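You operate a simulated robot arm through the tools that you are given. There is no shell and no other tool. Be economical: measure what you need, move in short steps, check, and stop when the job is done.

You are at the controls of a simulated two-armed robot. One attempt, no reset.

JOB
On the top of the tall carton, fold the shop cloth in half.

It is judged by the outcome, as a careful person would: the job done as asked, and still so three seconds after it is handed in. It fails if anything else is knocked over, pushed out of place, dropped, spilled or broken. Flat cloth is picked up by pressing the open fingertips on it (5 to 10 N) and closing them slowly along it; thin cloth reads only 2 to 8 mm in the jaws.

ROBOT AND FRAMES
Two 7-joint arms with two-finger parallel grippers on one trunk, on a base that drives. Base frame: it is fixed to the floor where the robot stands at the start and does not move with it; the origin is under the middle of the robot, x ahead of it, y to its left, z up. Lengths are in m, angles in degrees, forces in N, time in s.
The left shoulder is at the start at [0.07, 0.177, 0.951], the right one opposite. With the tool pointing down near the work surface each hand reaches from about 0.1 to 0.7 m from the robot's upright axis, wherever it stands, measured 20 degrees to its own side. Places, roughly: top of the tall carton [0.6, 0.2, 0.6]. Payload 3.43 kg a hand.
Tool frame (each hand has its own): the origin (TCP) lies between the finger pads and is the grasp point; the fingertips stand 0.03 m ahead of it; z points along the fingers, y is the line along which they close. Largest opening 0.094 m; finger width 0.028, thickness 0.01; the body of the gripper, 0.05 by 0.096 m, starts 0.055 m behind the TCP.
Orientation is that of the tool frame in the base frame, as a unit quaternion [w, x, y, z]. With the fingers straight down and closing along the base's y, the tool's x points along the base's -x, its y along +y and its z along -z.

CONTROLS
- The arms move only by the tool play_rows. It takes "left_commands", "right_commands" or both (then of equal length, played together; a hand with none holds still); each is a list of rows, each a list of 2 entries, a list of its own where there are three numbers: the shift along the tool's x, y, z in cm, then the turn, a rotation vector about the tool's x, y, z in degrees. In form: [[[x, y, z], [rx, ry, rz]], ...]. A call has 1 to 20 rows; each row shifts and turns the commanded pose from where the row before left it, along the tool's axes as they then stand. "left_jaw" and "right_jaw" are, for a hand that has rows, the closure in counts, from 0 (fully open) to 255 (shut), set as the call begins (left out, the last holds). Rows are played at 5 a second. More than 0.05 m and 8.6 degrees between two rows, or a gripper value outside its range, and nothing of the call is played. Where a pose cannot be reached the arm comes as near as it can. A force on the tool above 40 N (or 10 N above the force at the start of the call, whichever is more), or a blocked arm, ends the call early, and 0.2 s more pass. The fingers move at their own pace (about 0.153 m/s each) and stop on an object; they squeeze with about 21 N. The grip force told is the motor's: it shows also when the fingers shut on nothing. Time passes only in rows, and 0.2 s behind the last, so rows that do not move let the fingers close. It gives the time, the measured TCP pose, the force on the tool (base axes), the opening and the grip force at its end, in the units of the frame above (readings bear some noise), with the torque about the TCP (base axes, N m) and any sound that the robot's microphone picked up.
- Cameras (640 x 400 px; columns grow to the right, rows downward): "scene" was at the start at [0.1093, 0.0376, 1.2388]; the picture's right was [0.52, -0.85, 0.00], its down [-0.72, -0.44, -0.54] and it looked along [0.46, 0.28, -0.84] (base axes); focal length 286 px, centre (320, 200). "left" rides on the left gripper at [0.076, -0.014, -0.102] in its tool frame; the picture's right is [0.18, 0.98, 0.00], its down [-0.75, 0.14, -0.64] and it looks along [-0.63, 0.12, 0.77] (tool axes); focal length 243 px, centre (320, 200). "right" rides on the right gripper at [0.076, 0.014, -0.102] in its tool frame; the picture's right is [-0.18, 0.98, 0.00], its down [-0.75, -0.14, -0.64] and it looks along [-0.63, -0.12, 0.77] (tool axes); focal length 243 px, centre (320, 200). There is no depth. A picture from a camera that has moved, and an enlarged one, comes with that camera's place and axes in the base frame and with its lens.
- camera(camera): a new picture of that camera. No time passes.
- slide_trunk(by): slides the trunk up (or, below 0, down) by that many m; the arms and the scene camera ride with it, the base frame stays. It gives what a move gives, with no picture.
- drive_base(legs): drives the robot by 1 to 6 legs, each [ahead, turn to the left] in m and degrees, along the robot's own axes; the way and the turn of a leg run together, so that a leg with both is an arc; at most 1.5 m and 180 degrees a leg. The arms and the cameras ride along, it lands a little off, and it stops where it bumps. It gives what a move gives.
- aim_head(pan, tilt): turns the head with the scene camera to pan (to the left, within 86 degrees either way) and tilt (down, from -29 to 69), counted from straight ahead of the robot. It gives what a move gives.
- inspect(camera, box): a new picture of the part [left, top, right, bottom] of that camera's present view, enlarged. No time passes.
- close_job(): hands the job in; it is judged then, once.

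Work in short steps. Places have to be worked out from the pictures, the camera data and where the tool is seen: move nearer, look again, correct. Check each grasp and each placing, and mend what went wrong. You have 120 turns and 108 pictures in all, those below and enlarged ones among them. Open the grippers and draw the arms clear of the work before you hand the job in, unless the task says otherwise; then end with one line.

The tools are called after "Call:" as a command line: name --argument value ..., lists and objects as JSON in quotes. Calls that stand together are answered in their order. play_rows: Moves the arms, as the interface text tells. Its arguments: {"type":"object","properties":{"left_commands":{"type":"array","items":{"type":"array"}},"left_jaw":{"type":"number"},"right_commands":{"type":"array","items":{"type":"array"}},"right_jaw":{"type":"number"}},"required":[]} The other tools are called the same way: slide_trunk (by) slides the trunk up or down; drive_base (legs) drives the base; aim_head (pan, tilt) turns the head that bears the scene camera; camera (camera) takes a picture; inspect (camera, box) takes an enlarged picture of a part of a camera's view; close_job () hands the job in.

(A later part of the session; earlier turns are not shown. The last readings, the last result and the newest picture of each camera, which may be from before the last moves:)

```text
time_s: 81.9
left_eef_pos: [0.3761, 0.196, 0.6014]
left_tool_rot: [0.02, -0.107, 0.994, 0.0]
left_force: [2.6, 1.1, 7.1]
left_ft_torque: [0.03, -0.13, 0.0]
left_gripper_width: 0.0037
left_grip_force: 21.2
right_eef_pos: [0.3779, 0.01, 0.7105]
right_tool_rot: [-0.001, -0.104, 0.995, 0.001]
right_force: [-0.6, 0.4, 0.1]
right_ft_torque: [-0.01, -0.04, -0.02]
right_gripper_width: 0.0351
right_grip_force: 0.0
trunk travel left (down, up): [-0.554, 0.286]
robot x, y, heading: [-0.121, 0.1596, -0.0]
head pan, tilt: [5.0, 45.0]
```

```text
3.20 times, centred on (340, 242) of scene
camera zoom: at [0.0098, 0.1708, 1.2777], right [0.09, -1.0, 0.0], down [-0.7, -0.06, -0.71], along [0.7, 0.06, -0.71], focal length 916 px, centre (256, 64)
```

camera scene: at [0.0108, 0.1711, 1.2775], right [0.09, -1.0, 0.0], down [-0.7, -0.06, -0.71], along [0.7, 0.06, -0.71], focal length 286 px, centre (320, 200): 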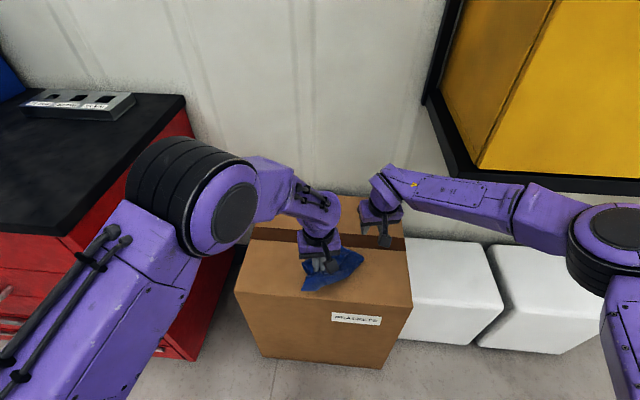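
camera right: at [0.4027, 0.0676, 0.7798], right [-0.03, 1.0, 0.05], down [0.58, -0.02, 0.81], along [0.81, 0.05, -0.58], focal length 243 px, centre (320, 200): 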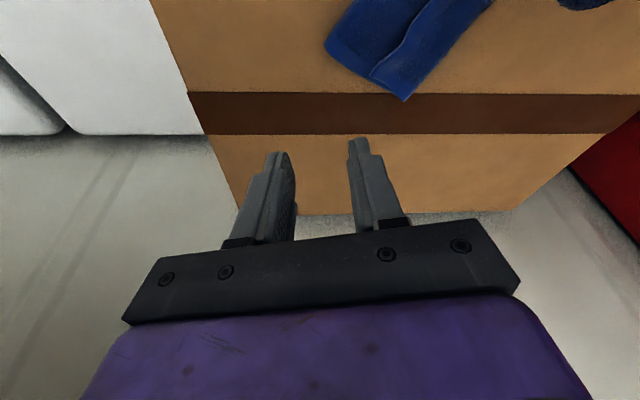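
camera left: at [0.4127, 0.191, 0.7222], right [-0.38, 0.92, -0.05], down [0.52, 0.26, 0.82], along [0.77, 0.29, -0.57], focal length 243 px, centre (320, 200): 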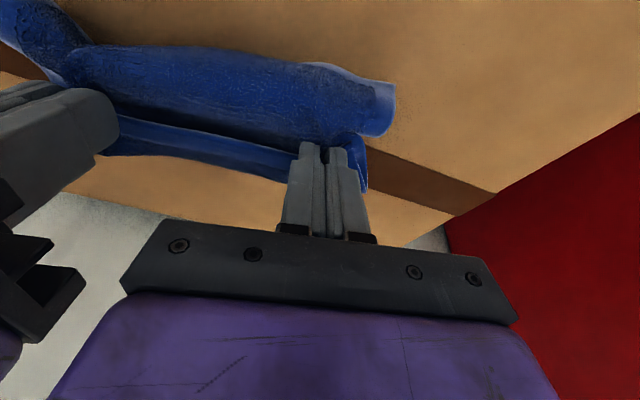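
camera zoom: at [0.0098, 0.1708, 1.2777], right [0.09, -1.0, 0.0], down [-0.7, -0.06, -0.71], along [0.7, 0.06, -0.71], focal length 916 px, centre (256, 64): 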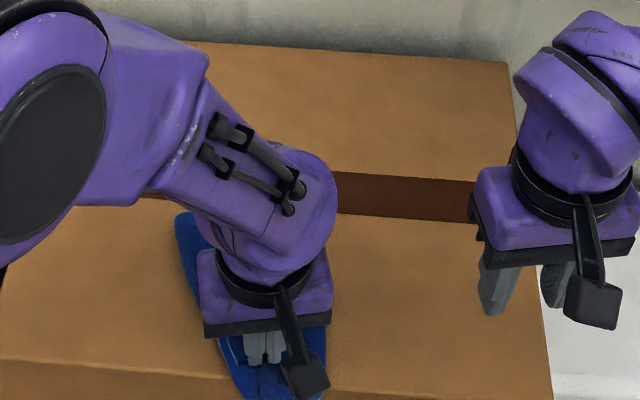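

It's laid out and in contact. I'll release the left hand and clear it to see the result.

Call:
play_rows --left_commands '[[[0, 0, -0.3], [0, 0, 0]], [[0, 0, 0], [0, 0, 0]], [[0, 0, -1], [0, 0, 0]], [[0, 0, -3], [0, 0, 0]], [[0, 2, -3], [0, 0, 0]], [[0, 3, -3], [0, 0, 0]], [[0, 4, 0], [0, 0, 0]], [[0, 4, 0], [0, 0, 0]], [[0, 0, 0], [0, 0, 0]]]' --left_jaw 160

Call:
inspect --camera "scene" --box '[250, 200, 410, 310]'

```text
time_s: 83.9
left_eef_pos: [0.3428, 0.325, 0.7068]
left_tool_rot: [0.019, -0.106, 0.994, 0.001]
left_force: [-0.3, -0.1, 0.6]
left_ft_torque: [-0.01, -0.01, -0.03]
left_gripper_width: 0.0353
left_grip_force: 0.0
right_eef_pos: [0.3789, 0.0096, 0.7095]
right_tool_rot: [-0.003, -0.105, 0.995, 0.001]
right_force: [0.5, 0.1, 1.0]
right_ft_torque: [0.02, 0.0, -0.01]
right_gripper_width: 0.0352
right_grip_force: 0.0
trunk travel left (down, up): [-0.554, 0.286]
robot x, y, heading: [-0.1219, 0.1591, -0.1]
head pan, tilt: [5.0, 45.0]
```

```text
3.64 times, centred on (330, 255) of scene
camera zoom: at [0.0105, 0.17, 1.2775], right [0.09, -1.0, 0.0], down [-0.7, -0.06, -0.71], along [0.7, 0.06, -0.71], focal length 1041 px, centre (284, 0)
```

zoom: 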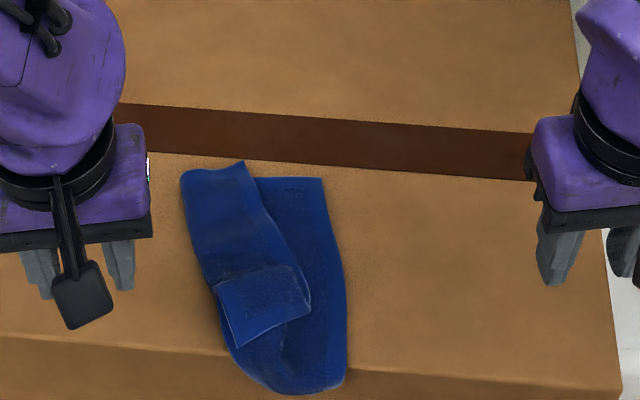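

The cloth lies doubled: crease at left, bottom layer's hem at right, and the top layer a slanted strip covering only part of it. I'll pin the bottom layer near its right hem with the closed right fingertips (hand leaned outward), and bring the left hand over the top layer's protruding far corner at about (.517,.262).

Call:
play_rows --right_commands '[[[-1.58, 2.71, 0.5], [0, 0, 0]], [[-1.58, 2.71, 0.5], [0, 0, 0]], [[-1.58, 2.71, 0.5], [0, 0, 0]], [[-1.58, 2.71, 0.5], [0, 0, 0]], [[-1.58, 2.71, 0.5], [0, 0, 0]], [[0, 0, 0], [-6, 0, 0]], [[0, 0, 0], [-6, 0, 0]], [[0, 0, 0], [-6, 0, 0]], [[0, 0, 0], [-6, 0, 0]], [[0, 0, 0], [-6, 0, 0]], [[0, -0.94, 1.62], [0, 0, 0]], [[0, -0.94, 1.62], [0, 0, 0]], [[0, -0.94, 1.62], [0, 0, 0]], [[0, 0, 0], [0, 0, 0]]]' --left_commands '[[[0, 0, -1.5], [0, 0, 0]], [[-1.5, 0, -1], [0, 0, 0]], [[-2.5, -0.5, 0], [0, 0, 0]], [[-2.5, -1, 0], [0, 0, 0]], [[-2.5, -2, 0], [0, 0, 0]], [[-2.5, -2, 0], [0, 0, 0]], [[-2.5, -2, 0], [0, 0, 0]], [[-0.9, -2.2, 0], [0, 0, 0]], [[0, 0, 0], [0, -4, 0]], [[0, 0, 0], [0, -4, 0]], [[0, 0, 0], [0, -4, 0]], [[0, 0, 0], [0, -3, 0]], [[0, 0, 0], [0, 0, 0]], [[0, 0, 0], [0, 0, 0]]]' --right_jaw 255

Call:
camera --camera "left"

Call:
inspect --camera "scene" --box '[250, 190, 410, 300]'

```text
time_s: 86.9
left_eef_pos: [0.5097, 0.2617, 0.7353]
left_tool_rot: [0.149, -0.106, 0.983, 0.014]
left_force: [0.6, -0.2, -0.2]
left_ft_torque: [0.0, 0.01, 0.01]
left_gripper_width: 0.0349
left_grip_force: 0.1
right_eef_pos: [0.4268, 0.1604, 0.6296]
right_tool_rot: [-0.027, -0.1, 0.961, 0.258]
right_force: [1.0, -0.5, 0.0]
right_ft_torque: [-0.01, -0.02, 0.03]
right_gripper_width: 0.0
right_grip_force: 21.2
trunk travel left (down, up): [-0.554, 0.286]
robot x, y, heading: [-0.1232, 0.1644, -0.0]
head pan, tilt: [5.0, 45.0]
```

```text
18 pictures are left
camera left: at [0.4126, 0.2254, 0.8121], right [-0.38, 0.92, -0.06], down [0.49, 0.25, 0.84], along [0.79, 0.29, -0.54], focal length 243 px, centre (320, 200)
```

left: 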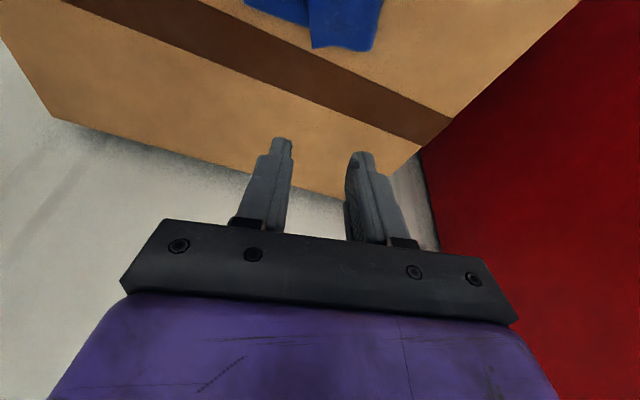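

```text
3.64 times, centred on (330, 245) of scene
camera zoom: at [0.0101, 0.1708, 1.2776], right [0.09, -1.0, 0.0], down [-0.7, -0.06, -0.71], along [0.7, 0.06, -0.71], focal length 1041 px, centre (284, 36)
```

zoom: 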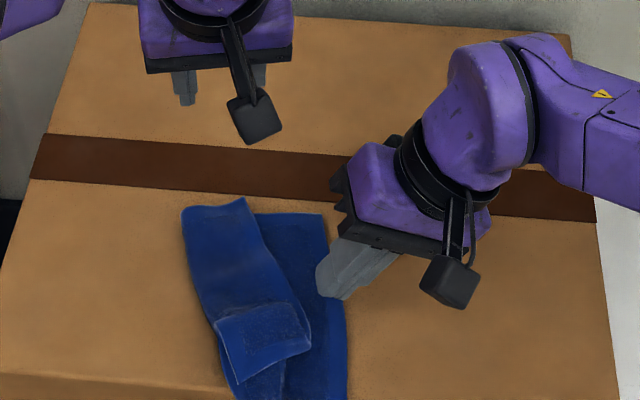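

Positions agree. Lowering the right tips to pin and the left to just above the protruding corner.

Call:
play_rows --right_commands '[[[0, -0.5, 0.87], [0, 0, 0]], [[0, -0.5, 0.87], [0, 0, 0]], [[0, -0.4, 0.69], [0, 0, 0]], [[0, -0.1, 0.17], [0, 0, 0]], [[0, 0, 0], [0, 0, 0]], [[0, 0, 0], [0, 0, 0]]]' --left_commands '[[[0.75, 0.1, 2.4], [0, 0, 0]], [[0.75, 0.1, 2.4], [0, 0, 0]], [[0.75, 0.1, 2.4], [0, 0, 0]], [[0.75, 0.1, 2.4], [0, 0, 0]], [[0.67, 0, 2.35], [0, 0, 0]], [[0, 0, 0], [0, 0, 0]]]'

Call:
inspect --camera "left" --box '[150, 60, 450, 220]'

```text
time_s: 88.3
left_eef_pos: [0.5097, 0.2638, 0.6104]
left_tool_rot: [0.149, -0.106, 0.983, 0.014]
left_force: [0.8, 0.4, -0.3]
left_ft_torque: [-0.01, -0.01, 0.0]
left_gripper_width: 0.035
left_grip_force: 0.1
right_eef_pos: [0.4258, 0.1602, 0.6192]
right_tool_rot: [-0.028, -0.099, 0.961, 0.257]
right_force: [0.4, -0.7, 0.4]
right_ft_torque: [0.04, -0.02, -0.01]
right_gripper_width: 0.0
right_grip_force: 20.5
right hand out of reach, approached as far as the arm can: row 2, 3
trunk travel left (down, up): [-0.554, 0.286]
robot x, y, heading: [-0.1215, 0.1643, 0.2]
head pan, tilt: [5.0, 45.0]
```

```text
2.13 times, centred on (300, 140) of left
camera zoom: at [0.4132, 0.2285, 0.6858], right [-0.38, 0.92, -0.06], down [0.49, 0.25, 0.84], along [0.79, 0.29, -0.54], focal length 518 px, centre (363, 328)
```

zoom: 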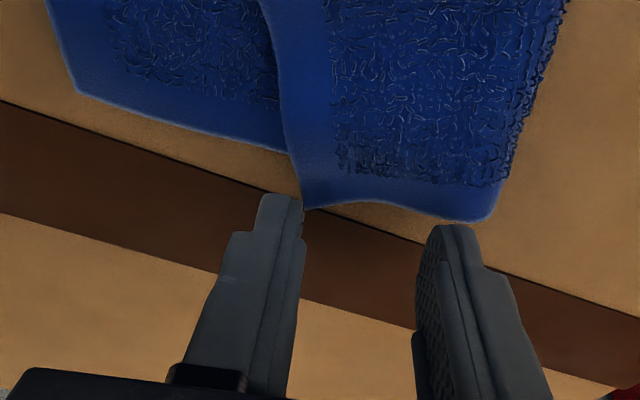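

The top layer's corner is isolated nicely beyond the bottom hem. I'll shift the left 8 mm toward the corner's middle, and reduce the right hand's lean to get it within reach.

Call:
play_rows --right_commands '[[[0, 0, 0], [5, 0, 0]], [[0, 0.3, 0], [5, 0, 0]], [[0, 0.4, 0], [5, 0, 0]], [[0, -0.2, 0.75], [0, 0, 0]], [[0, -0.2, 0.75], [0, 0, 0]], [[0, 0, 0], [0, 0, 0]]]' --left_commands '[[[0.2, 0.4, 0], [0, 0, 0]], [[0, 0.4, 0], [0, 0, 0]], [[0.09, 0, 0.3], [0, 0, 0]], [[0.09, 0, 0.3], [0, 0, 0]], [[0, 0, 0], [0, 0, 0]], [[0, 0, 0], [0, 0, 0]]]'

```text
time_s: 89.7
left_eef_pos: [0.5053, 0.272, 0.6047]
left_tool_rot: [0.15, -0.106, 0.983, 0.014]
left_force: [0.0, 0.8, 0.3]
left_ft_torque: [-0.02, -0.03, 0.03]
left_gripper_width: 0.0349
left_grip_force: 0.1
right_eef_pos: [0.4268, 0.1649, 0.6056]
right_tool_rot: [-0.015, -0.103, 0.986, 0.131]
right_force: [0.3, 0.2, -0.9]
right_ft_torque: [-0.01, 0.04, 0.05]
right_gripper_width: 0.0
right_grip_force: 20.7
trunk travel left (down, up): [-0.554, 0.286]
robot x, y, heading: [-0.1191, 0.1621, 0.0]
head pan, tilt: [5.0, 45.0]
```

Lowering both toward contact.

Call:
play_rows --right_commands '[[[0, -0.1, 0.4], [0, 0, 0]], [[0, -0.1, 0.4], [0, 0, 0]], [[0, -0.05, 0.2], [0, 0, 0]], [[0, 0, 0], [0, 0, 0]]]' --left_commands '[[[0.09, 0, 0.3], [0, 0, 0]], [[0.09, 0, 0.3], [0, 0, 0]], [[0.06, 0, 0.2], [0, 0, 0]], [[0, 0, 0], [0, 0, 0]]]'

```text
time_s: 90.7
left_eef_pos: [0.5063, 0.2721, 0.5982]
left_tool_rot: [0.151, -0.105, 0.983, 0.015]
left_force: [-0.9, 0.6, 10.5]
left_ft_torque: [0.0, 0.06, 0.01]
left_gripper_width: 0.0346
left_grip_force: 0.1
right_eef_pos: [0.4241, 0.1665, 0.5943]
right_tool_rot: [-0.014, -0.102, 0.986, 0.13]
right_force: [0.6, 0.7, 1.3]
right_ft_torque: [0.02, -0.02, 0.0]
right_gripper_width: 0.0
right_grip_force: 20.9
trunk travel left (down, up): [-0.554, 0.286]
robot x, y, heading: [-0.1192, 0.1623, 0.1]
head pan, tilt: [5.0, 45.0]
```

Left is at 10 N and right at 1 N. I'll ease the left, press the right more, and close the left slowly.

Call:
play_rows --right_commands '[[[0, -0.05, 0.2], [0, 0, 0]], [[0, 0, 0], [0, 0, 0]]]' --left_commands '[[[0, 0, -0.12], [0, 0, 0]], [[0, 0, 0], [0, 0, 0]]]' --left_jaw 178

Call:
play_rows --left_commands '[[[0, 0, 0], [0, 0, 0]], [[0, 0, 0], [0, 0, 0]]]' --left_jaw 196

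Call:
play_rows --left_commands '[[[0, 0, 0], [0, 0, 0]], [[0, 0, 0], [0, 0, 0]]]' --left_jaw 214

Call:
play_rows --left_commands '[[[0, 0, 0], [0, 0, 0]], [[0, 0, 0], [0, 0, 0]]]' --left_jaw 232

Call:
play_rows --left_commands '[[[0, 0, 0], [0, 0, 0]], [[0, 0, 0], [0, 0, 0]], [[0, 0, 0], [0, 0, 0]]]' --left_jaw 255

Call:
inspect --camera "left" --box '[150, 60, 450, 220]'

```text
time_s: 91.3
left_eef_pos: [0.5036, 0.2719, 0.5982]
left_tool_rot: [0.151, -0.104, 0.983, 0.014]
left_force: [1.8, 0.4, 4.7]
left_ft_torque: [-0.06, 0.01, -0.03]
left_gripper_width: 0.0281
left_grip_force: 0.1
right_eef_pos: [0.4243, 0.1664, 0.5939]
right_tool_rot: [-0.013, -0.102, 0.986, 0.131]
right_force: [-1.9, -1.5, 13.2]
right_ft_torque: [-0.06, 0.03, -0.03]
right_gripper_width: 0.0
right_grip_force: 20.9
trunk travel left (down, up): [-0.554, 0.286]
robot x, y, heading: [-0.1222, 0.1641, 0.2]
head pan, tilt: [5.0, 45.0]
```

```text
time_s: 91.9
left_eef_pos: [0.5036, 0.2734, 0.5989]
left_tool_rot: [0.151, -0.105, 0.983, 0.014]
left_force: [-0.7, 0.7, 3.8]
left_ft_torque: [-0.03, 0.05, 0.01]
left_gripper_width: 0.0215
left_grip_force: 0.1
right_eef_pos: [0.4249, 0.1671, 0.5944]
right_tool_rot: [-0.014, -0.103, 0.986, 0.131]
right_force: [0.2, -0.7, 16.1]
right_ft_torque: [-0.01, -0.02, 0.0]
right_gripper_width: 0.0
right_grip_force: 21.1
trunk travel left (down, up): [-0.554, 0.286]
robot x, y, heading: [-0.1193, 0.1633, 0.4]
head pan, tilt: [5.0, 45.0]
```

```text
time_s: 92.5
left_eef_pos: [0.5037, 0.2718, 0.5989]
left_tool_rot: [0.151, -0.105, 0.983, 0.014]
left_force: [-1.2, -0.3, 3.2]
left_ft_torque: [0.02, 0.05, 0.02]
left_gripper_width: 0.0154
left_grip_force: 0.0
right_eef_pos: [0.4246, 0.1665, 0.594]
right_tool_rot: [-0.014, -0.103, 0.986, 0.131]
right_force: [1.1, -0.3, 17.0]
right_ft_torque: [-0.03, -0.04, 0.04]
right_gripper_width: 0.0
right_grip_force: 20.5
trunk travel left (down, up): [-0.554, 0.286]
robot x, y, heading: [-0.1221, 0.1668, 0.0]
head pan, tilt: [5.0, 45.0]
```

```text
time_s: 93.1
left_eef_pos: [0.5041, 0.2726, 0.5981]
left_tool_rot: [0.151, -0.106, 0.983, 0.015]
left_force: [0.6, -0.4, 3.2]
left_ft_torque: [-0.03, 0.01, 0.01]
left_gripper_width: 0.0103
left_grip_force: 1.5
right_eef_pos: [0.4238, 0.1664, 0.5943]
right_tool_rot: [-0.013, -0.103, 0.986, 0.13]
right_force: [2.6, 0.2, 18.9]
right_ft_torque: [-0.05, -0.07, 0.02]
right_gripper_width: 0.0
right_grip_force: 20.9
trunk travel left (down, up): [-0.554, 0.286]
robot x, y, heading: [-0.1178, 0.1617, 0.2]
head pan, tilt: [5.0, 45.0]
```

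```text
time_s: 93.9
left_eef_pos: [0.5046, 0.2723, 0.5974]
left_tool_rot: [0.151, -0.106, 0.983, 0.014]
left_force: [0.8, -0.4, 2.1]
left_ft_torque: [-0.01, 0.06, 0.01]
left_gripper_width: 0.0054
left_grip_force: 21.1
right_eef_pos: [0.4234, 0.1673, 0.5929]
right_tool_rot: [-0.013, -0.103, 0.986, 0.131]
right_force: [3.8, -0.7, 20.9]
right_ft_torque: [-0.02, -0.13, 0.01]
right_gripper_width: 0.0002
right_grip_force: 20.7
trunk travel left (down, up): [-0.554, 0.286]
robot x, y, heading: [-0.1204, 0.1631, 0.1]
head pan, tilt: [5.0, 45.0]
```

```text
2.13 times, centred on (300, 140) of left
camera zoom: at [0.407, 0.2364, 0.6739], right [-0.38, 0.92, -0.06], down [0.48, 0.25, 0.84], along [0.79, 0.29, -0.54], focal length 518 px, centre (363, 328)
```

zoom: 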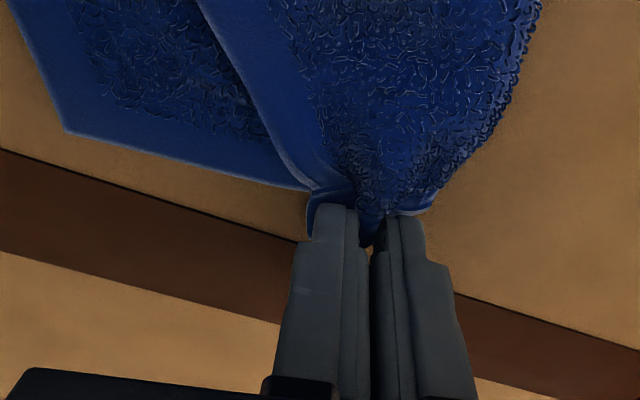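

The top corner is gripped (5.4 mm). My right hand would block the left's path, so I'll re-pin nearer to me, leaning further out.

Call:
play_rows --right_commands '[[[0, 0.52, -1.93], [0, 0, 0]], [[1.8, 0, 0], [-5, 0, 0]], [[1.8, -0.15, 0], [-5, 0, 0]], [[1.8, -0.15, 0], [-5, 0, 0]], [[0, -0.4, 0.7], [0, 0, 0]], [[0, -0.4, 0.7], [0, 0, 0]], [[0, 0, 0], [0, 0, 0]]]'

Call:
play_rows --right_commands '[[[0, -0.1, 0.17], [0, 0, 0]], [[0, -0.1, 0.17], [0, 0, 0]], [[0, 0, 0], [0, 0, 0]]]'

```text
time_s: 95.5
left_eef_pos: [0.505, 0.2731, 0.5968]
left_tool_rot: [0.151, -0.105, 0.983, 0.014]
left_force: [0.0, 1.1, 8.0]
left_ft_torque: [0.01, 0.01, -0.01]
left_gripper_width: 0.006
left_grip_force: 20.9
right_eef_pos: [0.3729, 0.1524, 0.5981]
right_tool_rot: [-0.028, -0.099, 0.96, 0.258]
right_force: [0.3, 0.1, -0.7]
right_ft_torque: [-0.04, -0.03, 0.02]
right_gripper_width: 0.0
right_grip_force: 20.8
trunk travel left (down, up): [-0.554, 0.286]
robot x, y, heading: [-0.1208, 0.1591, 0.1]
head pan, tilt: [5.0, 45.0]
```

```text
time_s: 96.3
left_eef_pos: [0.504, 0.2724, 0.597]
left_tool_rot: [0.151, -0.106, 0.983, 0.014]
left_force: [2.8, 0.1, 6.2]
left_ft_torque: [-0.02, -0.02, 0.04]
left_gripper_width: 0.0063
left_grip_force: 20.9
right_eef_pos: [0.3724, 0.1526, 0.5933]
right_tool_rot: [-0.028, -0.1, 0.961, 0.258]
right_force: [-0.2, -0.2, 5.5]
right_ft_torque: [0.06, 0.03, 0.0]
right_gripper_width: 0.0
right_grip_force: 21.5
trunk travel left (down, up): [-0.554, 0.286]
robot x, y, heading: [-0.1197, 0.1631, 0.4]
head pan, tilt: [5.0, 45.0]
```

Pinned at 5.5 N. Now lift the top corner and carry it right to the bottom layer's far corner.

Call:
play_rows --left_commands '[[[-0.38, 0, -1.24], [0, 0, 0]], [[-0.38, 0, -1.24], [0, 0, 0]], [[-0.2, -0.5, -1.24], [0, 0, 0]], [[0.32, -1.6, -0.3], [0, 0, 0]], [[0.32, -1.6, -0.1], [0, 0, 0]], [[0.32, -1.6, -0.1], [0, 0, 0]], [[0.36, -1.2, 0.8], [0, 0, 0]], [[0.3, 0, 1], [0, 0, 0]], [[0, 0, 0], [0, 0, 0]]]'

Call:
inspect --camera "scene" --box '[250, 190, 410, 300]'

Call:
inspect --camera "left" --box '[120, 0, 460, 220]'

```text
time_s: 98.3
left_eef_pos: [0.5052, 0.2072, 0.6203]
left_tool_rot: [0.152, -0.105, 0.983, 0.014]
left_force: [3.4, 15.3, 23.6]
left_ft_torque: [-2.43, 2.78, -1.47]
left_gripper_width: 0.0056
left_grip_force: 21.8
right_eef_pos: [0.3726, 0.1513, 0.5925]
right_tool_rot: [-0.027, -0.099, 0.961, 0.257]
right_force: [-0.4, -11.9, 1.1]
right_ft_torque: [1.84, 0.09, -0.38]
right_gripper_width: 0.0
right_grip_force: 20.9
trunk travel left (down, up): [-0.554, 0.286]
robot x, y, heading: [-0.1209, 0.1595, 0.5]
head pan, tilt: [5.0, 45.0]
```

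```text
3.64 times, centred on (330, 245) of scene
camera zoom: at [0.0078, 0.1713, 1.278], right [0.09, -1.0, 0.0], down [-0.7, -0.06, -0.71], along [0.71, 0.06, -0.71], focal length 1041 px, centre (284, 36)
```

zoom: 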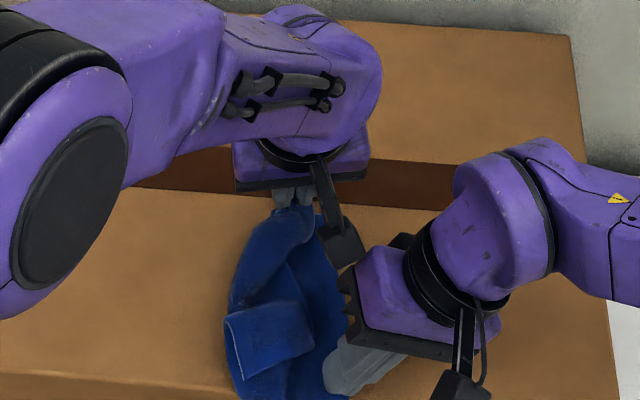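

```text
1.82 times, centred on (290, 110) of left
camera zoom: at [0.4085, 0.1711, 0.6958], right [-0.38, 0.92, -0.06], down [0.48, 0.25, 0.84], along [0.79, 0.29, -0.54], focal length 441 px, centre (374, 364)
```

zoom: 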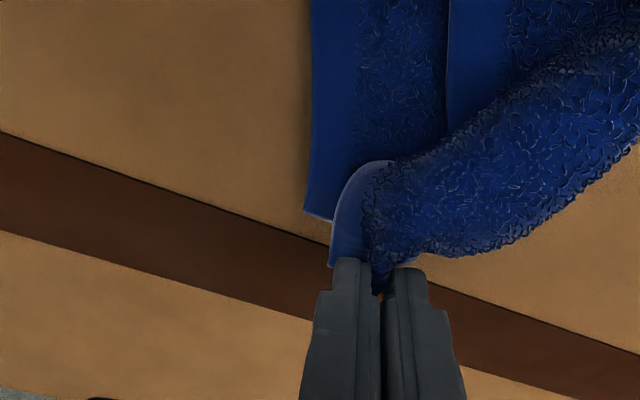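

The corner is nearly on target, but the left's camera is touching the right gripper. I'll back the right hand off first, then finish 1.3 cm right, lower, and release.

Call:
play_rows --right_commands '[[[0, -1.2, -1.9], [0, 0, 0]], [[0, -1.2, -1.9], [0, 0, 0]], [[0, -1.2, -1.9], [0, 0, 0]], [[0, -1.2, -1.9], [0, 0, 0]], [[0, 0, 0], [0, 0, 0]]]'

Call:
play_rows --left_commands '[[[0.13, -0.65, 0], [0, 0, 0]], [[0.13, -0.65, 0], [0, 0, 0]], [[0.2, 0, 0.64], [0, 0, 0]], [[0.2, 0, 0.64], [0, 0, 0]], [[0.1, 0, 0.3], [0, 0, 0]], [[0, 0, 0], [0, 0, 0]]]'

Call:
play_rows --left_commands '[[[0, 0, 0], [0, 0, 0]], [[0, 0, 0], [0, 0, 0]], [[0, 0, -1], [0, 0, 0]], [[0, 0, -2], [0, 0, 0]], [[0, 0, -3], [0, 0, 0]], [[1, 2, -3], [0, 0, 0]], [[2, 4, 0], [0, 3, 0]], [[1, 4, 0], [0, 3, 0]], [[1, 4, 0], [0, 3, 0]], [[0, 0, 0], [0, 3, 0]]]' --left_jaw 165

Call:
inspect --camera "scene" --box '[260, 200, 390, 300]'

```text
time_s: 99.5
left_eef_pos: [0.5056, 0.2061, 0.6168]
left_tool_rot: [0.149, -0.106, 0.983, 0.015]
left_force: [-0.8, -0.4, -0.4]
left_ft_torque: [0.01, 0.0, 0.01]
left_gripper_width: 0.0058
left_grip_force: 21.1
right_eef_pos: [0.3887, 0.0754, 0.6322]
right_tool_rot: [-0.028, -0.1, 0.96, 0.258]
right_force: [-0.5, 0.0, -0.1]
right_ft_torque: [-0.01, -0.01, 0.01]
right_gripper_width: 0.0002
right_grip_force: 21.2
trunk travel left (down, up): [-0.554, 0.286]
robot x, y, heading: [-0.1194, 0.1631, 0.0]
head pan, tilt: [5.0, 45.0]
```

```text
time_s: 100.9
left_eef_pos: [0.5048, 0.1928, 0.603]
left_tool_rot: [0.151, -0.106, 0.983, 0.014]
left_force: [0.5, -1.2, 10.7]
left_ft_torque: [-0.05, 0.06, -0.03]
left_gripper_width: 0.0059
left_grip_force: 21.0
right_eef_pos: [0.3895, 0.0749, 0.6327]
right_tool_rot: [-0.028, -0.1, 0.961, 0.258]
right_force: [0.4, 0.4, -0.7]
right_ft_torque: [0.01, 0.02, -0.03]
right_gripper_width: 0.0
right_grip_force: 20.9
trunk travel left (down, up): [-0.554, 0.286]
robot x, y, heading: [-0.1222, 0.1611, 0.0]
head pan, tilt: [5.0, 45.0]
```

```text
time_s: 103.1
left_eef_pos: [0.4011, 0.3144, 0.6733]
left_tool_rot: [0.045, -0.106, 0.993, 0.004]
left_force: [1.1, -1.2, -0.5]
left_ft_torque: [-0.02, 0.0, 0.01]
left_gripper_width: 0.0332
left_grip_force: 0.1
right_eef_pos: [0.3905, 0.0748, 0.6319]
right_tool_rot: [-0.029, -0.1, 0.96, 0.258]
right_force: [1.1, -0.3, 0.3]
right_ft_torque: [-0.03, 0.0, 0.0]
right_gripper_width: 0.0001
right_grip_force: 21.4
trunk travel left (down, up): [-0.554, 0.286]
robot x, y, heading: [-0.1247, 0.1612, 0.0]
head pan, tilt: [5.0, 45.0]
```

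```text
4.00 times, centred on (325, 250) of scene
camera zoom: at [0.0109, 0.1705, 1.2775], right [0.09, -1.0, 0.0], down [-0.7, -0.06, -0.71], along [0.7, 0.06, -0.71], focal length 1146 px, centre (300, 0)
```

zoom: 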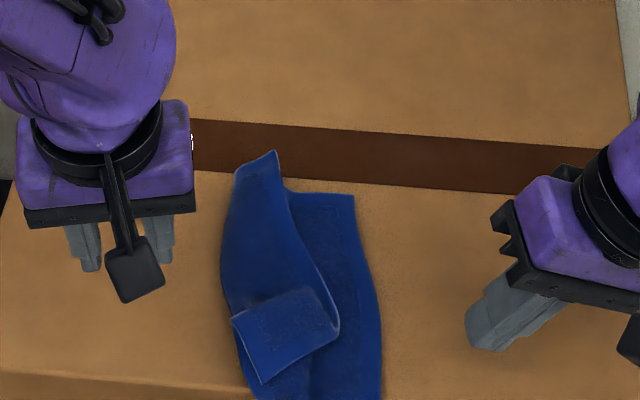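

It sprang back. A better idea: the two far corners are each a single exposed layer. If left holds the top one and right the bottom one, lifting and spreading gives a clean two-corner hang. I can then lay half down and fold over in the natural direction. First the left goes back above the top far corner (.535,.25).

Call:
play_rows --left_commands '[[[0, 0, -1.5], [0, -4, 0]], [[-2, -1.4, -1], [0, -4, 0]], [[-2.2, -1.8, 0], [0, -4, 0]], [[-2.2, -1.8, 0.3], [0, 0, 0]], [[-2.2, -1.9, 0.6], [0, 0, 0]], [[-1.6, -1.9, 0.5], [0, 0, 0]], [[0.6, 0, 2], [0, 0, 0]], [[0.6, 0, 2], [0, 0, 0]], [[0.6, 0, 2], [0, 0, 0]], [[0, 0, 0], [0, 0, 0]]]'

Call:
inspect --camera "left" --box '[120, 20, 460, 220]'

```text
time_s: 105.3
left_eef_pos: [0.5208, 0.2493, 0.65]
left_tool_rot: [0.15, -0.105, 0.983, 0.014]
left_force: [0.7, 1.2, 0.4]
left_ft_torque: [-0.01, 0.0, 0.02]
left_gripper_width: 0.0332
left_grip_force: 0.0
right_eef_pos: [0.3877, 0.0759, 0.6327]
right_tool_rot: [-0.029, -0.099, 0.961, 0.258]
right_force: [-0.1, -0.5, 0.2]
right_ft_torque: [-0.02, 0.01, 0.01]
right_gripper_width: 0.0
right_grip_force: 21.0
trunk travel left (down, up): [-0.554, 0.286]
robot x, y, heading: [-0.1211, 0.1641, -0.0]
head pan, tilt: [5.0, 45.0]
```

```text
1.88 times, centred on (290, 120) of left
camera zoom: at [0.4239, 0.214, 0.7251], right [-0.38, 0.92, -0.06], down [0.49, 0.25, 0.84], along [0.79, 0.29, -0.54], focal length 457 px, centre (376, 351)
```

zoom: 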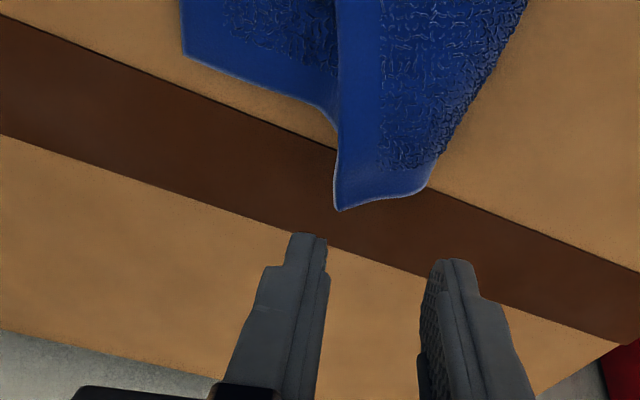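

Corner at about (.553,.24). I'll adjust 8 mm forward and descend toward contact.

Call:
play_rows --left_commands '[[[-0.81, 0.4, 0.25], [0, 0, 0]], [[0.44, 0, 1.43], [0, 0, 0]], [[0.44, 0, 1.43], [0, 0, 0]], [[0.44, 0, 1.43], [0, 0, 0]], [[0.12, 0, 0.38], [0, 0, 0]], [[0, 0, 0], [0, 0, 0]]]'

Call:
play_rows --left_commands '[[[0.06, 0, 0.2], [0, 0, 0]], [[0.06, 0, 0.2], [0, 0, 0]], [[0, 0, 0], [0, 0, 0]]]'

```text
time_s: 106.7
left_eef_pos: [0.5268, 0.2563, 0.6002]
left_tool_rot: [0.149, -0.106, 0.983, 0.014]
left_force: [0.6, -0.4, -0.2]
left_ft_torque: [0.01, 0.02, 0.01]
left_gripper_width: 0.0332
left_grip_force: 0.1
right_eef_pos: [0.3894, 0.0745, 0.6318]
right_tool_rot: [-0.028, -0.1, 0.961, 0.258]
right_force: [0.0, 0.4, -0.3]
right_ft_torque: [-0.01, 0.02, -0.01]
right_gripper_width: 0.0001
right_grip_force: 21.0
trunk travel left (down, up): [-0.554, 0.286]
robot x, y, heading: [-0.1222, 0.1628, -0.0]
head pan, tilt: [5.0, 45.0]
```

```text
time_s: 107.5
left_eef_pos: [0.5273, 0.2557, 0.5951]
left_tool_rot: [0.15, -0.106, 0.983, 0.015]
left_force: [0.1, -0.1, -0.5]
left_ft_torque: [0.0, -0.04, 0.01]
left_gripper_width: 0.0333
left_grip_force: 0.0
right_eef_pos: [0.3898, 0.0754, 0.6321]
right_tool_rot: [-0.029, -0.1, 0.961, 0.258]
right_force: [-0.3, 0.2, 0.3]
right_ft_torque: [0.01, 0.01, 0.0]
right_gripper_width: 0.0
right_grip_force: 20.7
trunk travel left (down, up): [-0.554, 0.286]
robot x, y, heading: [-0.1195, 0.1627, 0.1]
head pan, tilt: [5.0, 45.0]
```

Call:
play_rows --left_commands '[[[0.06, 0, 0.2], [0, 0, 0]], [[0, 0, 0], [0, 0, 0]]]'

Call:
play_rows --left_commands '[[[0, 0, 0.12], [0, 0, 0]], [[0, 0, 0], [0, 0, 0]]]'

```text
time_s: 108.1
left_eef_pos: [0.5261, 0.256, 0.594]
left_tool_rot: [0.15, -0.106, 0.983, 0.014]
left_force: [0.6, -1.0, 0.3]
left_ft_torque: [0.0, -0.01, 0.01]
left_gripper_width: 0.0331
left_grip_force: 0.1
right_eef_pos: [0.3896, 0.0753, 0.632]
right_tool_rot: [-0.03, -0.099, 0.961, 0.258]
right_force: [0.1, 0.3, -0.4]
right_ft_torque: [-0.03, 0.01, 0.05]
right_gripper_width: 0.0
right_grip_force: 20.6
trunk travel left (down, up): [-0.554, 0.286]
robot x, y, heading: [-0.1221, 0.1618, 0.3]
head pan, tilt: [5.0, 45.0]
```

```text
time_s: 108.7
left_eef_pos: [0.5276, 0.2554, 0.5926]
left_tool_rot: [0.15, -0.106, 0.983, 0.015]
left_force: [0.4, -0.1, 0.0]
left_ft_torque: [-0.01, -0.03, 0.0]
left_gripper_width: 0.0333
left_grip_force: 0.0
right_eef_pos: [0.3899, 0.0745, 0.6325]
right_tool_rot: [-0.028, -0.1, 0.961, 0.258]
right_force: [-0.4, -1.3, -0.9]
right_ft_torque: [0.0, -0.02, -0.02]
right_gripper_width: 0.0
right_grip_force: 20.8
trunk travel left (down, up): [-0.554, 0.286]
robot x, y, heading: [-0.1204, 0.162, 0.1]
head pan, tilt: [5.0, 45.0]
```

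Call:
inspect --camera "left" --box '[200, 60, 440, 220]'

```text
2.50 times, centred on (320, 140) of left
camera zoom: at [0.4311, 0.2192, 0.6686], right [-0.38, 0.92, -0.06], down [0.49, 0.25, 0.84], along [0.79, 0.29, -0.55], focal length 606 px, centre (320, 350)
```

zoom: 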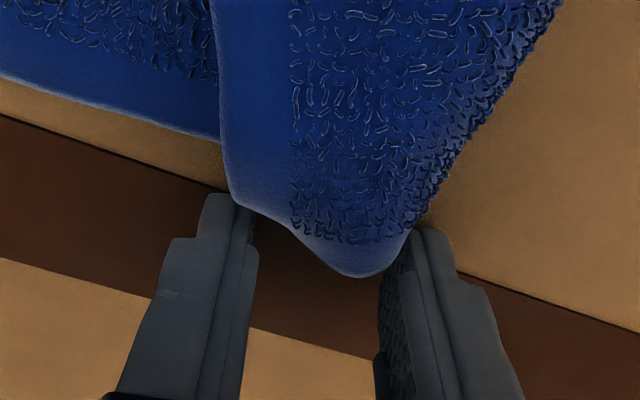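

The corner sits right between the fingers, so closing will gather it. Closing slowly.

Call:
play_rows --left_commands '[[[0, 0, 0.1], [0, 0, 0]], [[0, 0, 0], [0, 0, 0]]]' --left_jaw 190

Call:
play_rows --left_commands '[[[0, 0, 0], [0, 0, 0]], [[0, 0, 0], [0, 0, 0]]]' --left_jaw 215

Call:
play_rows --left_commands '[[[0, 0, 0], [0, 0, 0]], [[0, 0, 0], [0, 0, 0]], [[0, 0, 0], [0, 0, 0]]]' --left_jaw 255

```text
time_s: 109.3
left_eef_pos: [0.5294, 0.2549, 0.593]
left_tool_rot: [0.151, -0.105, 0.983, 0.014]
left_force: [-2.0, -2.1, 6.0]
left_ft_torque: [-0.01, 0.1, 0.06]
left_gripper_width: 0.0233
left_grip_force: 0.1
right_eef_pos: [0.3883, 0.0747, 0.6327]
right_tool_rot: [-0.029, -0.099, 0.961, 0.258]
right_force: [0.9, -0.8, 0.5]
right_ft_torque: [-0.04, -0.03, 0.0]
right_gripper_width: 0.0
right_grip_force: 20.9
trunk travel left (down, up): [-0.554, 0.286]
robot x, y, heading: [-0.1203, 0.1609, 0.2]
head pan, tilt: [5.0, 45.0]
```

```text
time_s: 109.9
left_eef_pos: [0.5281, 0.2552, 0.5925]
left_tool_rot: [0.151, -0.106, 0.983, 0.014]
left_force: [-0.4, 0.7, 6.7]
left_ft_torque: [0.09, 0.04, 0.07]
left_gripper_width: 0.0154
left_grip_force: 0.5
right_eef_pos: [0.3877, 0.0743, 0.6331]
right_tool_rot: [-0.028, -0.1, 0.961, 0.257]
right_force: [-0.1, -0.1, -0.4]
right_ft_torque: [-0.01, -0.03, 0.01]
right_gripper_width: 0.0001
right_grip_force: 20.5
trunk travel left (down, up): [-0.554, 0.286]
robot x, y, heading: [-0.1175, 0.1637, -0.0]
head pan, tilt: [5.0, 45.0]
```

```text
time_s: 110.7
left_eef_pos: [0.5286, 0.2562, 0.5929]
left_tool_rot: [0.15, -0.106, 0.983, 0.014]
left_force: [-1.9, 8.5, 8.7]
left_ft_torque: [0.31, 0.09, -0.01]
left_gripper_width: 0.0058
left_grip_force: 21.0
right_eef_pos: [0.3894, 0.0756, 0.6335]
right_tool_rot: [-0.028, -0.099, 0.961, 0.258]
right_force: [0.0, 0.4, 0.5]
right_ft_torque: [-0.03, 0.02, 0.03]
right_gripper_width: 0.0
right_grip_force: 20.9
trunk travel left (down, up): [-0.554, 0.286]
robot x, y, heading: [-0.1206, 0.1649, 0.4]
head pan, tilt: [5.0, 45.0]
```

Gripped (5.8 mm). Lifting it up and left, while bringing the right hand upright above the bottom layer's far-right corner.

Call:
play_rows --left_commands '[[[-0.38, 0, -1.24], [0, 0, 0]], [[-0.38, 0.5, -1.24], [0, 0, 0]], [[-0.38, 1, -1.24], [0, 0, 0]], [[-0.15, 1.5, -0.5], [0, 0, 0]], [[-0.15, 1.5, -0.5], [0, 0, 0]], [[0, 1, 0], [0, 0, 0]], [[0, 0, 0], [0, 0, 0]], [[0, 0, 0], [0, 0, 0]], [[0, 0, 0], [0, 0, 0]], [[0, 0, 0], [0, 0, 0]], [[0, 0, 0], [0, 0, 0]], [[0, 0, 0], [0, 0, 0]], [[0, 0, 0], [0, 0, 0]], [[0, 0, 0], [0, 0, 0]], [[0, 0, 0], [0, 0, 0]]]' --right_commands '[[[0, 1.25, -2.2], [0, 0, 0]], [[0, 1.25, -2.2], [0, 0, 0]], [[0, 0, 0], [6, 0, 0]], [[0, 0, 0], [6, 0, 0]], [[0, 0, 0], [6, 0, 0]], [[0, 0, 0], [6, 0, 0]], [[0, 0, 0], [6, 0, 0]], [[-3, 2, 0], [0, 0, 0]], [[-3, 2, 0], [0, 0, 0]], [[-3, 2, 0], [0, 0, 0]], [[-3, 2, 0], [0, 0, 0]], [[0, 0, 0], [0, -5, 0]], [[0, 0, 0], [0, -5, 0]], [[0, 0, 0], [0, -5, 0]], [[0, 0, 0], [0, 0, 0]]]' --right_jaw 146

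Call:
camera --camera "right"

```text
time_s: 113.9
left_eef_pos: [0.5159, 0.3086, 0.639]
left_tool_rot: [0.15, -0.106, 0.983, 0.014]
left_force: [-0.6, 0.4, 0.1]
left_ft_torque: [0.0, 0.0, 0.0]
left_gripper_width: 0.0053
left_grip_force: 21.0
right_eef_pos: [0.4821, 0.1689, 0.6831]
right_tool_rot: [0.13, -0.102, 0.986, 0.015]
right_force: [0.1, -0.1, 0.6]
right_ft_torque: [0.0, -0.02, 0.01]
right_gripper_width: 0.0399
right_grip_force: 0.0
right hand out of reach, approached as far as the arm can: row 11
trunk travel left (down, up): [-0.554, 0.286]
robot x, y, heading: [-0.117, 0.1645, 0.1]
head pan, tilt: [5.0, 45.0]
```

```text
9 pictures are left
camera right: at [0.3811, 0.1616, 0.7632], right [-0.03, 1.0, 0.05], down [0.58, -0.02, 0.81], along [0.81, 0.05, -0.58], focal length 243 px, centre (320, 200)
```

right: 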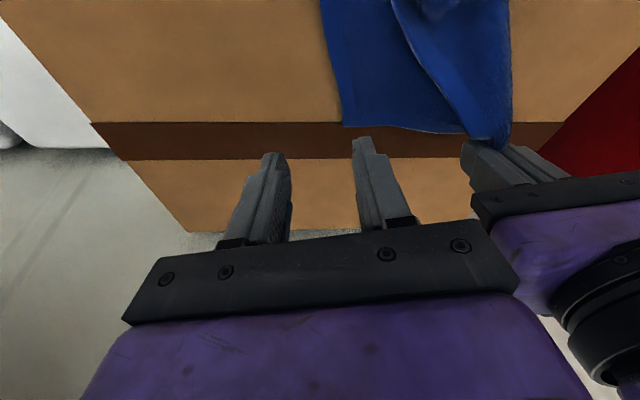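

The bottom layer's far corner is at (.530,.198), and single-layer. I'll shift the left 3 cm further left for clearance and move the right over a point 2.4 cm in from that corner.

Call:
play_rows --left_commands '[[[0, 1, 0], [0, 0, 0]], [[0, 1, 0], [0, 0, 0]], [[0, 1, 0], [0, 0, 0]], [[0, 0, 0], [0, 0, 0]], [[0, 0, 0], [0, 0, 0]], [[0, 0, 0], [0, 0, 0]], [[0, 0, 0], [0, 0, 0]], [[0, 0, 0], [0, 0, 0]], [[0, 0, 0], [0, 0, 0]]]' --right_commands '[[[0, 0, 0], [0, 0, 0]], [[-0.6, 1, 1], [0, 0, 0]], [[-0.6, 1, 1], [0, 0, 0]], [[-0.6, 1, 1.2], [0, 0, 0]], [[-0.6, 0.75, 1.2], [0, 0, 0]], [[-0.5, 0.4, 1.2], [0, 0, 0]], [[-0.1, 0, 1.2], [0, 0, 0]], [[0.1, 0, 1.2], [0, 0, 0]], [[0, 0, 0], [0, 0, 0]]]'

Call:
inspect --camera "right" --box '[200, 60, 540, 220]'

```text
time_s: 115.9
left_eef_pos: [0.5098, 0.3383, 0.6405]
left_tool_rot: [0.149, -0.106, 0.983, 0.015]
left_force: [0.2, -1.1, 0.1]
left_ft_torque: [0.03, 0.0, 0.0]
left_gripper_width: 0.0055
left_grip_force: 21.4
right_eef_pos: [0.5202, 0.2192, 0.6133]
right_tool_rot: [0.128, -0.104, 0.986, 0.014]
right_force: [-0.2, -0.9, -0.3]
right_ft_torque: [0.0, -0.02, -0.01]
right_gripper_width: 0.0399
right_grip_force: 0.2
trunk travel left (down, up): [-0.554, 0.286]
robot x, y, heading: [-0.118, 0.1636, 0.0]
head pan, tilt: [5.0, 45.0]
```

```text
1.88 times, centred on (370, 140) of right
camera zoom: at [0.4207, 0.2125, 0.6925], right [-0.03, 1.0, 0.05], down [0.58, -0.02, 0.81], along [0.81, 0.05, -0.58], focal length 457 px, centre (226, 313)
```

zoom: 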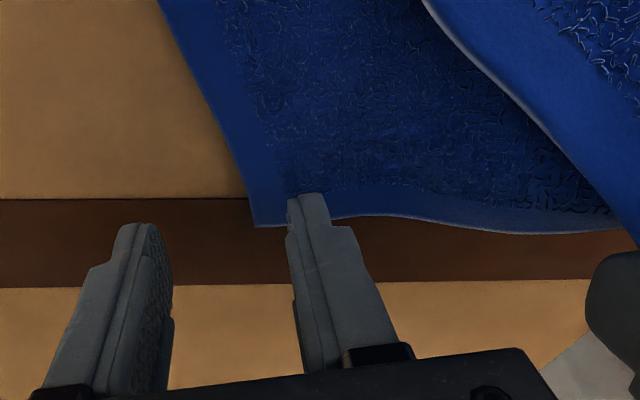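

The cloth shifted left with the pull; its corner is now at about (.541,.232). I'll move the left hand back toward me to make room, then the right over.

Call:
play_rows --left_commands '[[[1.2, 0, -0.8], [0, 0, 0]], [[1.2, 0, -0.8], [0, 0, 0]], [[1.2, 0, -0.8], [0, 0, 0]], [[1.2, 0, -0.4], [0, 0, 0]], [[0, 0, 0], [0, 0, 0]], [[0, 0, 0], [0, 0, 0]], [[0, 0, 0], [0, 0, 0]], [[0, 0, 0], [0, 0, 0]]]' --right_commands '[[[0, 0, 0], [0, 0, 0]], [[0, 0, 0], [0, 0, 0]], [[0, 0, 0], [0, 0, 0]], [[0, 0, 0], [0, 0, 0]], [[-0.9, 1, 0.24], [0, 0, 0]], [[-0.9, 1, 0.24], [0, 0, 0]], [[0, 0.8, 0.5], [0, 0, 0]], [[0, 0, 0], [0, 0, 0]]]'

Call:
inspect --camera "right" --box '[200, 60, 540, 220]'

```text
time_s: 117.7
left_eef_pos: [0.4564, 0.3276, 0.6542]
left_tool_rot: [0.149, -0.106, 0.983, 0.014]
left_force: [0.6, 0.2, 0.4]
left_ft_torque: [-0.01, 0.0, -0.02]
left_gripper_width: 0.0052
left_grip_force: 21.1
right_eef_pos: [0.5138, 0.2339, 0.6125]
right_tool_rot: [0.129, -0.106, 0.986, 0.015]
right_force: [-0.3, 1.1, -1.0]
right_ft_torque: [-0.01, -0.02, 0.04]
right_gripper_width: 0.0403
right_grip_force: 0.0
right hand out of reach, approached as far as the arm can: row 5, 6, 7
trunk travel left (down, up): [-0.554, 0.286]
robot x, y, heading: [-0.1207, 0.1596, -0.1]
head pan, tilt: [5.0, 45.0]
```

```text
1.88 times, centred on (370, 140) of right
camera zoom: at [0.4146, 0.2269, 0.6916], right [-0.04, 1.0, 0.05], down [0.58, -0.02, 0.81], along [0.81, 0.06, -0.58], focal length 457 px, centre (226, 313)
```

zoom: 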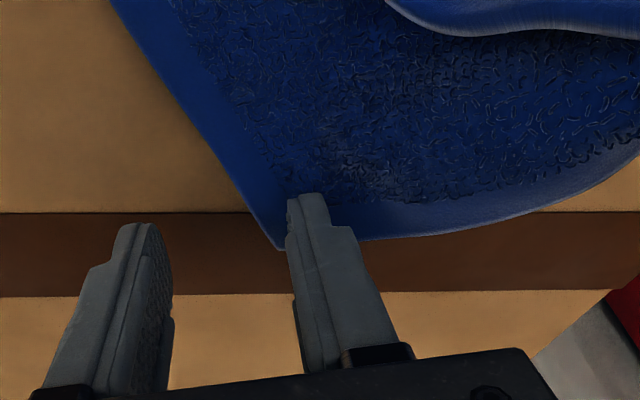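

The right can't reach that far left. Since the cloth slides easily, I'll press the right fingertips on the bottom layer near the corner and drag everything 8 cm right, with the left following.

Call:
play_rows --right_commands '[[[0.2, 0.2, 0.7], [0, 0, 0]], [[0.2, 0, 0.7], [0, 0, 0]], [[0.05, 0, 0.35], [0, 0, 0]], [[0, 0, 0], [0, 0, 0]]]'

Call:
play_rows --right_commands '[[[0.05, 0, 0.2], [0, 0, 0]], [[0, 0, 0.1], [0, 0, 0]], [[0, 0, 0], [0, 0, 0]]]'

```text
time_s: 118.7
left_eef_pos: [0.4566, 0.3274, 0.6536]
left_tool_rot: [0.15, -0.106, 0.983, 0.014]
left_force: [0.3, -0.7, 0.5]
left_ft_torque: [0.01, 0.02, -0.01]
left_gripper_width: 0.0056
left_grip_force: 21.2
right_eef_pos: [0.5129, 0.233, 0.6049]
right_tool_rot: [0.129, -0.103, 0.986, 0.014]
right_force: [-0.7, 1.2, -0.1]
right_ft_torque: [0.0, 0.01, -0.02]
right_gripper_width: 0.0403
right_grip_force: 0.1
right hand out of reach, approached as far as the arm can: row 1, 3
trunk travel left (down, up): [-0.554, 0.286]
robot x, y, heading: [-0.1186, 0.166, -0.3]
head pan, tilt: [5.0, 45.0]
```

```text
time_s: 119.5
left_eef_pos: [0.4565, 0.3279, 0.6527]
left_tool_rot: [0.15, -0.106, 0.983, 0.014]
left_force: [0.5, -0.6, 0.3]
left_ft_torque: [0.02, 0.0, 0.02]
left_gripper_width: 0.0053
left_grip_force: 21.2
right_eef_pos: [0.5108, 0.2334, 0.6022]
right_tool_rot: [0.129, -0.104, 0.986, 0.014]
right_force: [0.2, -0.3, 0.0]
right_ft_torque: [-0.01, -0.01, 0.0]
right_gripper_width: 0.0402
right_grip_force: 0.1
trunk travel left (down, up): [-0.554, 0.286]
robot x, y, heading: [-0.12, 0.1633, 0.3]
head pan, tilt: [5.0, 45.0]
```

Call:
play_rows --right_commands '[[[0.6, 0, 0], [0, 0, 0]], [[0.6, 0, 0.3], [0, 0, 0]], [[0.1, 0, 0.4], [0, 0, 0]], [[0.05, 0, 0.3], [0, 0, 0]], [[0, 0, 0], [0, 0, 0]]]'

Call:
play_rows --right_commands '[[[0, 0, 0.1], [0, 0, 0]], [[0, 0, 0.1], [0, 0, 0]], [[0, 0, 0], [0, 0, 0]]]'

```text
time_s: 120.7
left_eef_pos: [0.454, 0.3275, 0.6567]
left_tool_rot: [0.151, -0.106, 0.983, 0.015]
left_force: [-0.1, 1.3, -0.7]
left_ft_torque: [0.0, -0.01, 0.0]
left_gripper_width: 0.0054
left_grip_force: 20.9
right_eef_pos: [0.5005, 0.231, 0.5946]
right_tool_rot: [0.132, -0.104, 0.986, 0.015]
right_force: [6.4, -0.7, 37.5]
right_ft_torque: [0.79, 0.16, -0.13]
right_gripper_width: 0.0387
right_grip_force: 0.1
trunk travel left (down, up): [-0.554, 0.286]
robot x, y, heading: [-0.1232, 0.1657, -0.0]
head pan, tilt: [5.0, 45.0]
```

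```text
time_s: 121.3
left_eef_pos: [0.456, 0.3277, 0.6557]
left_tool_rot: [0.151, -0.104, 0.983, 0.014]
left_force: [-0.4, -0.6, -0.4]
left_ft_torque: [0.03, 0.0, -0.04]
left_gripper_width: 0.0054
left_grip_force: 20.5
right_eef_pos: [0.5043, 0.2336, 0.5948]
right_tool_rot: [0.134, -0.104, 0.985, 0.015]
right_force: [-3.9, -2.7, 28.5]
right_ft_torque: [0.56, 0.44, 0.12]
right_gripper_width: 0.0385
right_grip_force: 0.0
trunk travel left (down, up): [-0.554, 0.286]
robot x, y, heading: [-0.12, 0.1608, 0.2]
head pan, tilt: [5.0, 45.0]
stopped in row 2 (right hand): the force on the tool passed its limit at 49 N (the readings are from after the stop); the commanded pose is now the measured one
```

That's pressed too hard. I'll ease off about 2 mm.

Call:
play_rows --right_commands '[[[0, 0, -0.15], [0, 0, 0]], [[0, 0, 0], [0, 0, 0]]]'

```text
time_s: 121.9
left_eef_pos: [0.4546, 0.3287, 0.6538]
left_tool_rot: [0.151, -0.106, 0.983, 0.015]
left_force: [-0.4, 0.6, -0.6]
left_ft_torque: [0.0, 0.01, -0.01]
left_gripper_width: 0.0055
left_grip_force: 20.9
right_eef_pos: [0.5031, 0.2325, 0.5943]
right_tool_rot: [0.133, -0.104, 0.986, 0.014]
right_force: [6.3, 1.9, 26.1]
right_ft_torque: [0.68, 0.05, -0.14]
right_gripper_width: 0.0401
right_grip_force: 0.0
trunk travel left (down, up): [-0.554, 0.286]
robot x, y, heading: [-0.1179, 0.1607, -0.0]
head pan, tilt: [5.0, 45.0]
```

Call:
play_rows --right_commands '[[[0, 0, -0.2], [0, 0, 0]], [[0, 0, 0], [0, 0, 0]]]'

```text
time_s: 122.5
left_eef_pos: [0.4543, 0.3277, 0.6557]
left_tool_rot: [0.151, -0.105, 0.983, 0.014]
left_force: [1.2, 0.2, -1.6]
left_ft_torque: [-0.01, 0.04, -0.01]
left_gripper_width: 0.0055
left_grip_force: 21.2
right_eef_pos: [0.5015, 0.2316, 0.5946]
right_tool_rot: [0.132, -0.103, 0.986, 0.015]
right_force: [6.7, 2.9, 22.0]
right_ft_torque: [0.62, 0.07, -0.2]
right_gripper_width: 0.0411
right_grip_force: 0.6
trunk travel left (down, up): [-0.554, 0.286]
robot x, y, heading: [-0.1166, 0.1608, 0.2]
head pan, tilt: [5.0, 45.0]
```

Call:
play_rows --right_commands '[[[0, 0, -0.12], [0, 0, 0]], [[0.43, -0.93, -0.116], [0, 0, 0]], [[0.43, -0.93, -0.116], [0, 0, 0]], [[0.43, -0.93, -0.116], [0, 0, 0]], [[0.43, -0.93, -0.116], [0, 0, 0]], [[0.43, -0.93, -0.116], [0, 0, 0]], [[0.43, -0.93, -0.116], [0, 0, 0]], [[0.43, -0.93, -0.116], [0, 0, 0]], [[0.43, -0.93, -0.116], [0, 0, 0]], [[0, 0, 0], [0, 0, 0]]]' --left_commands '[[[0, 0, 0], [0, 0, 0]], [[0.43, -0.93, -0.13], [0, 0, 0]], [[0.43, -0.93, -0.13], [0, 0, 0]], [[0.43, -0.93, -0.13], [0, 0, 0]], [[0.43, -0.93, -0.13], [0, 0, 0]], [[0.43, -0.93, -0.13], [0, 0, 0]], [[0.43, -0.93, -0.13], [0, 0, 0]], [[0.43, -0.93, -0.13], [0, 0, 0]], [[0.43, -0.93, -0.13], [0, 0, 0]], [[0, 0, 0], [0, 0, 0]]]'

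Call:
inspect --camera "right" --box '[200, 60, 540, 220]'

```text
time_s: 124.7
left_eef_pos: [0.4372, 0.2502, 0.6527]
left_tool_rot: [0.147, -0.11, 0.983, 0.012]
left_force: [-0.4, -0.6, 0.4]
left_ft_torque: [0.01, 0.0, 0.01]
left_gripper_width: 0.0051
left_grip_force: 20.5
right_eef_pos: [0.4822, 0.1513, 0.5951]
right_tool_rot: [0.131, -0.103, 0.986, 0.014]
right_force: [0.7, 1.1, 7.3]
right_ft_torque: [0.24, 0.05, -0.03]
right_gripper_width: 0.0408
right_grip_force: 0.5
trunk travel left (down, up): [-0.554, 0.286]
robot x, y, heading: [-0.1223, 0.1646, 0.2]
head pan, tilt: [5.0, 45.0]
```

```text
1.88 times, centred on (370, 140) of right
camera zoom: at [0.3823, 0.1442, 0.6735], right [-0.03, 1.0, 0.05], down [0.58, -0.02, 0.82], along [0.82, 0.05, -0.58], focal length 457 px, centre (226, 313)
```

zoom: 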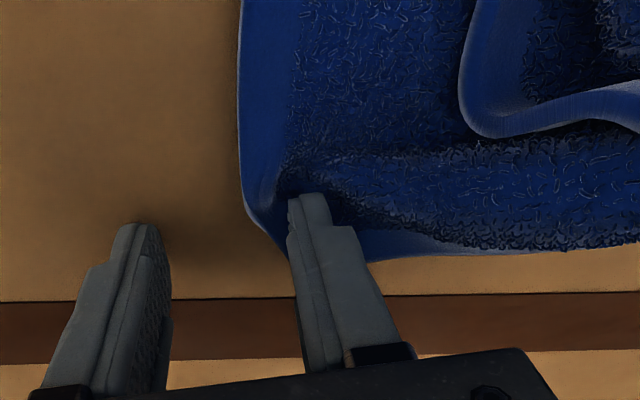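

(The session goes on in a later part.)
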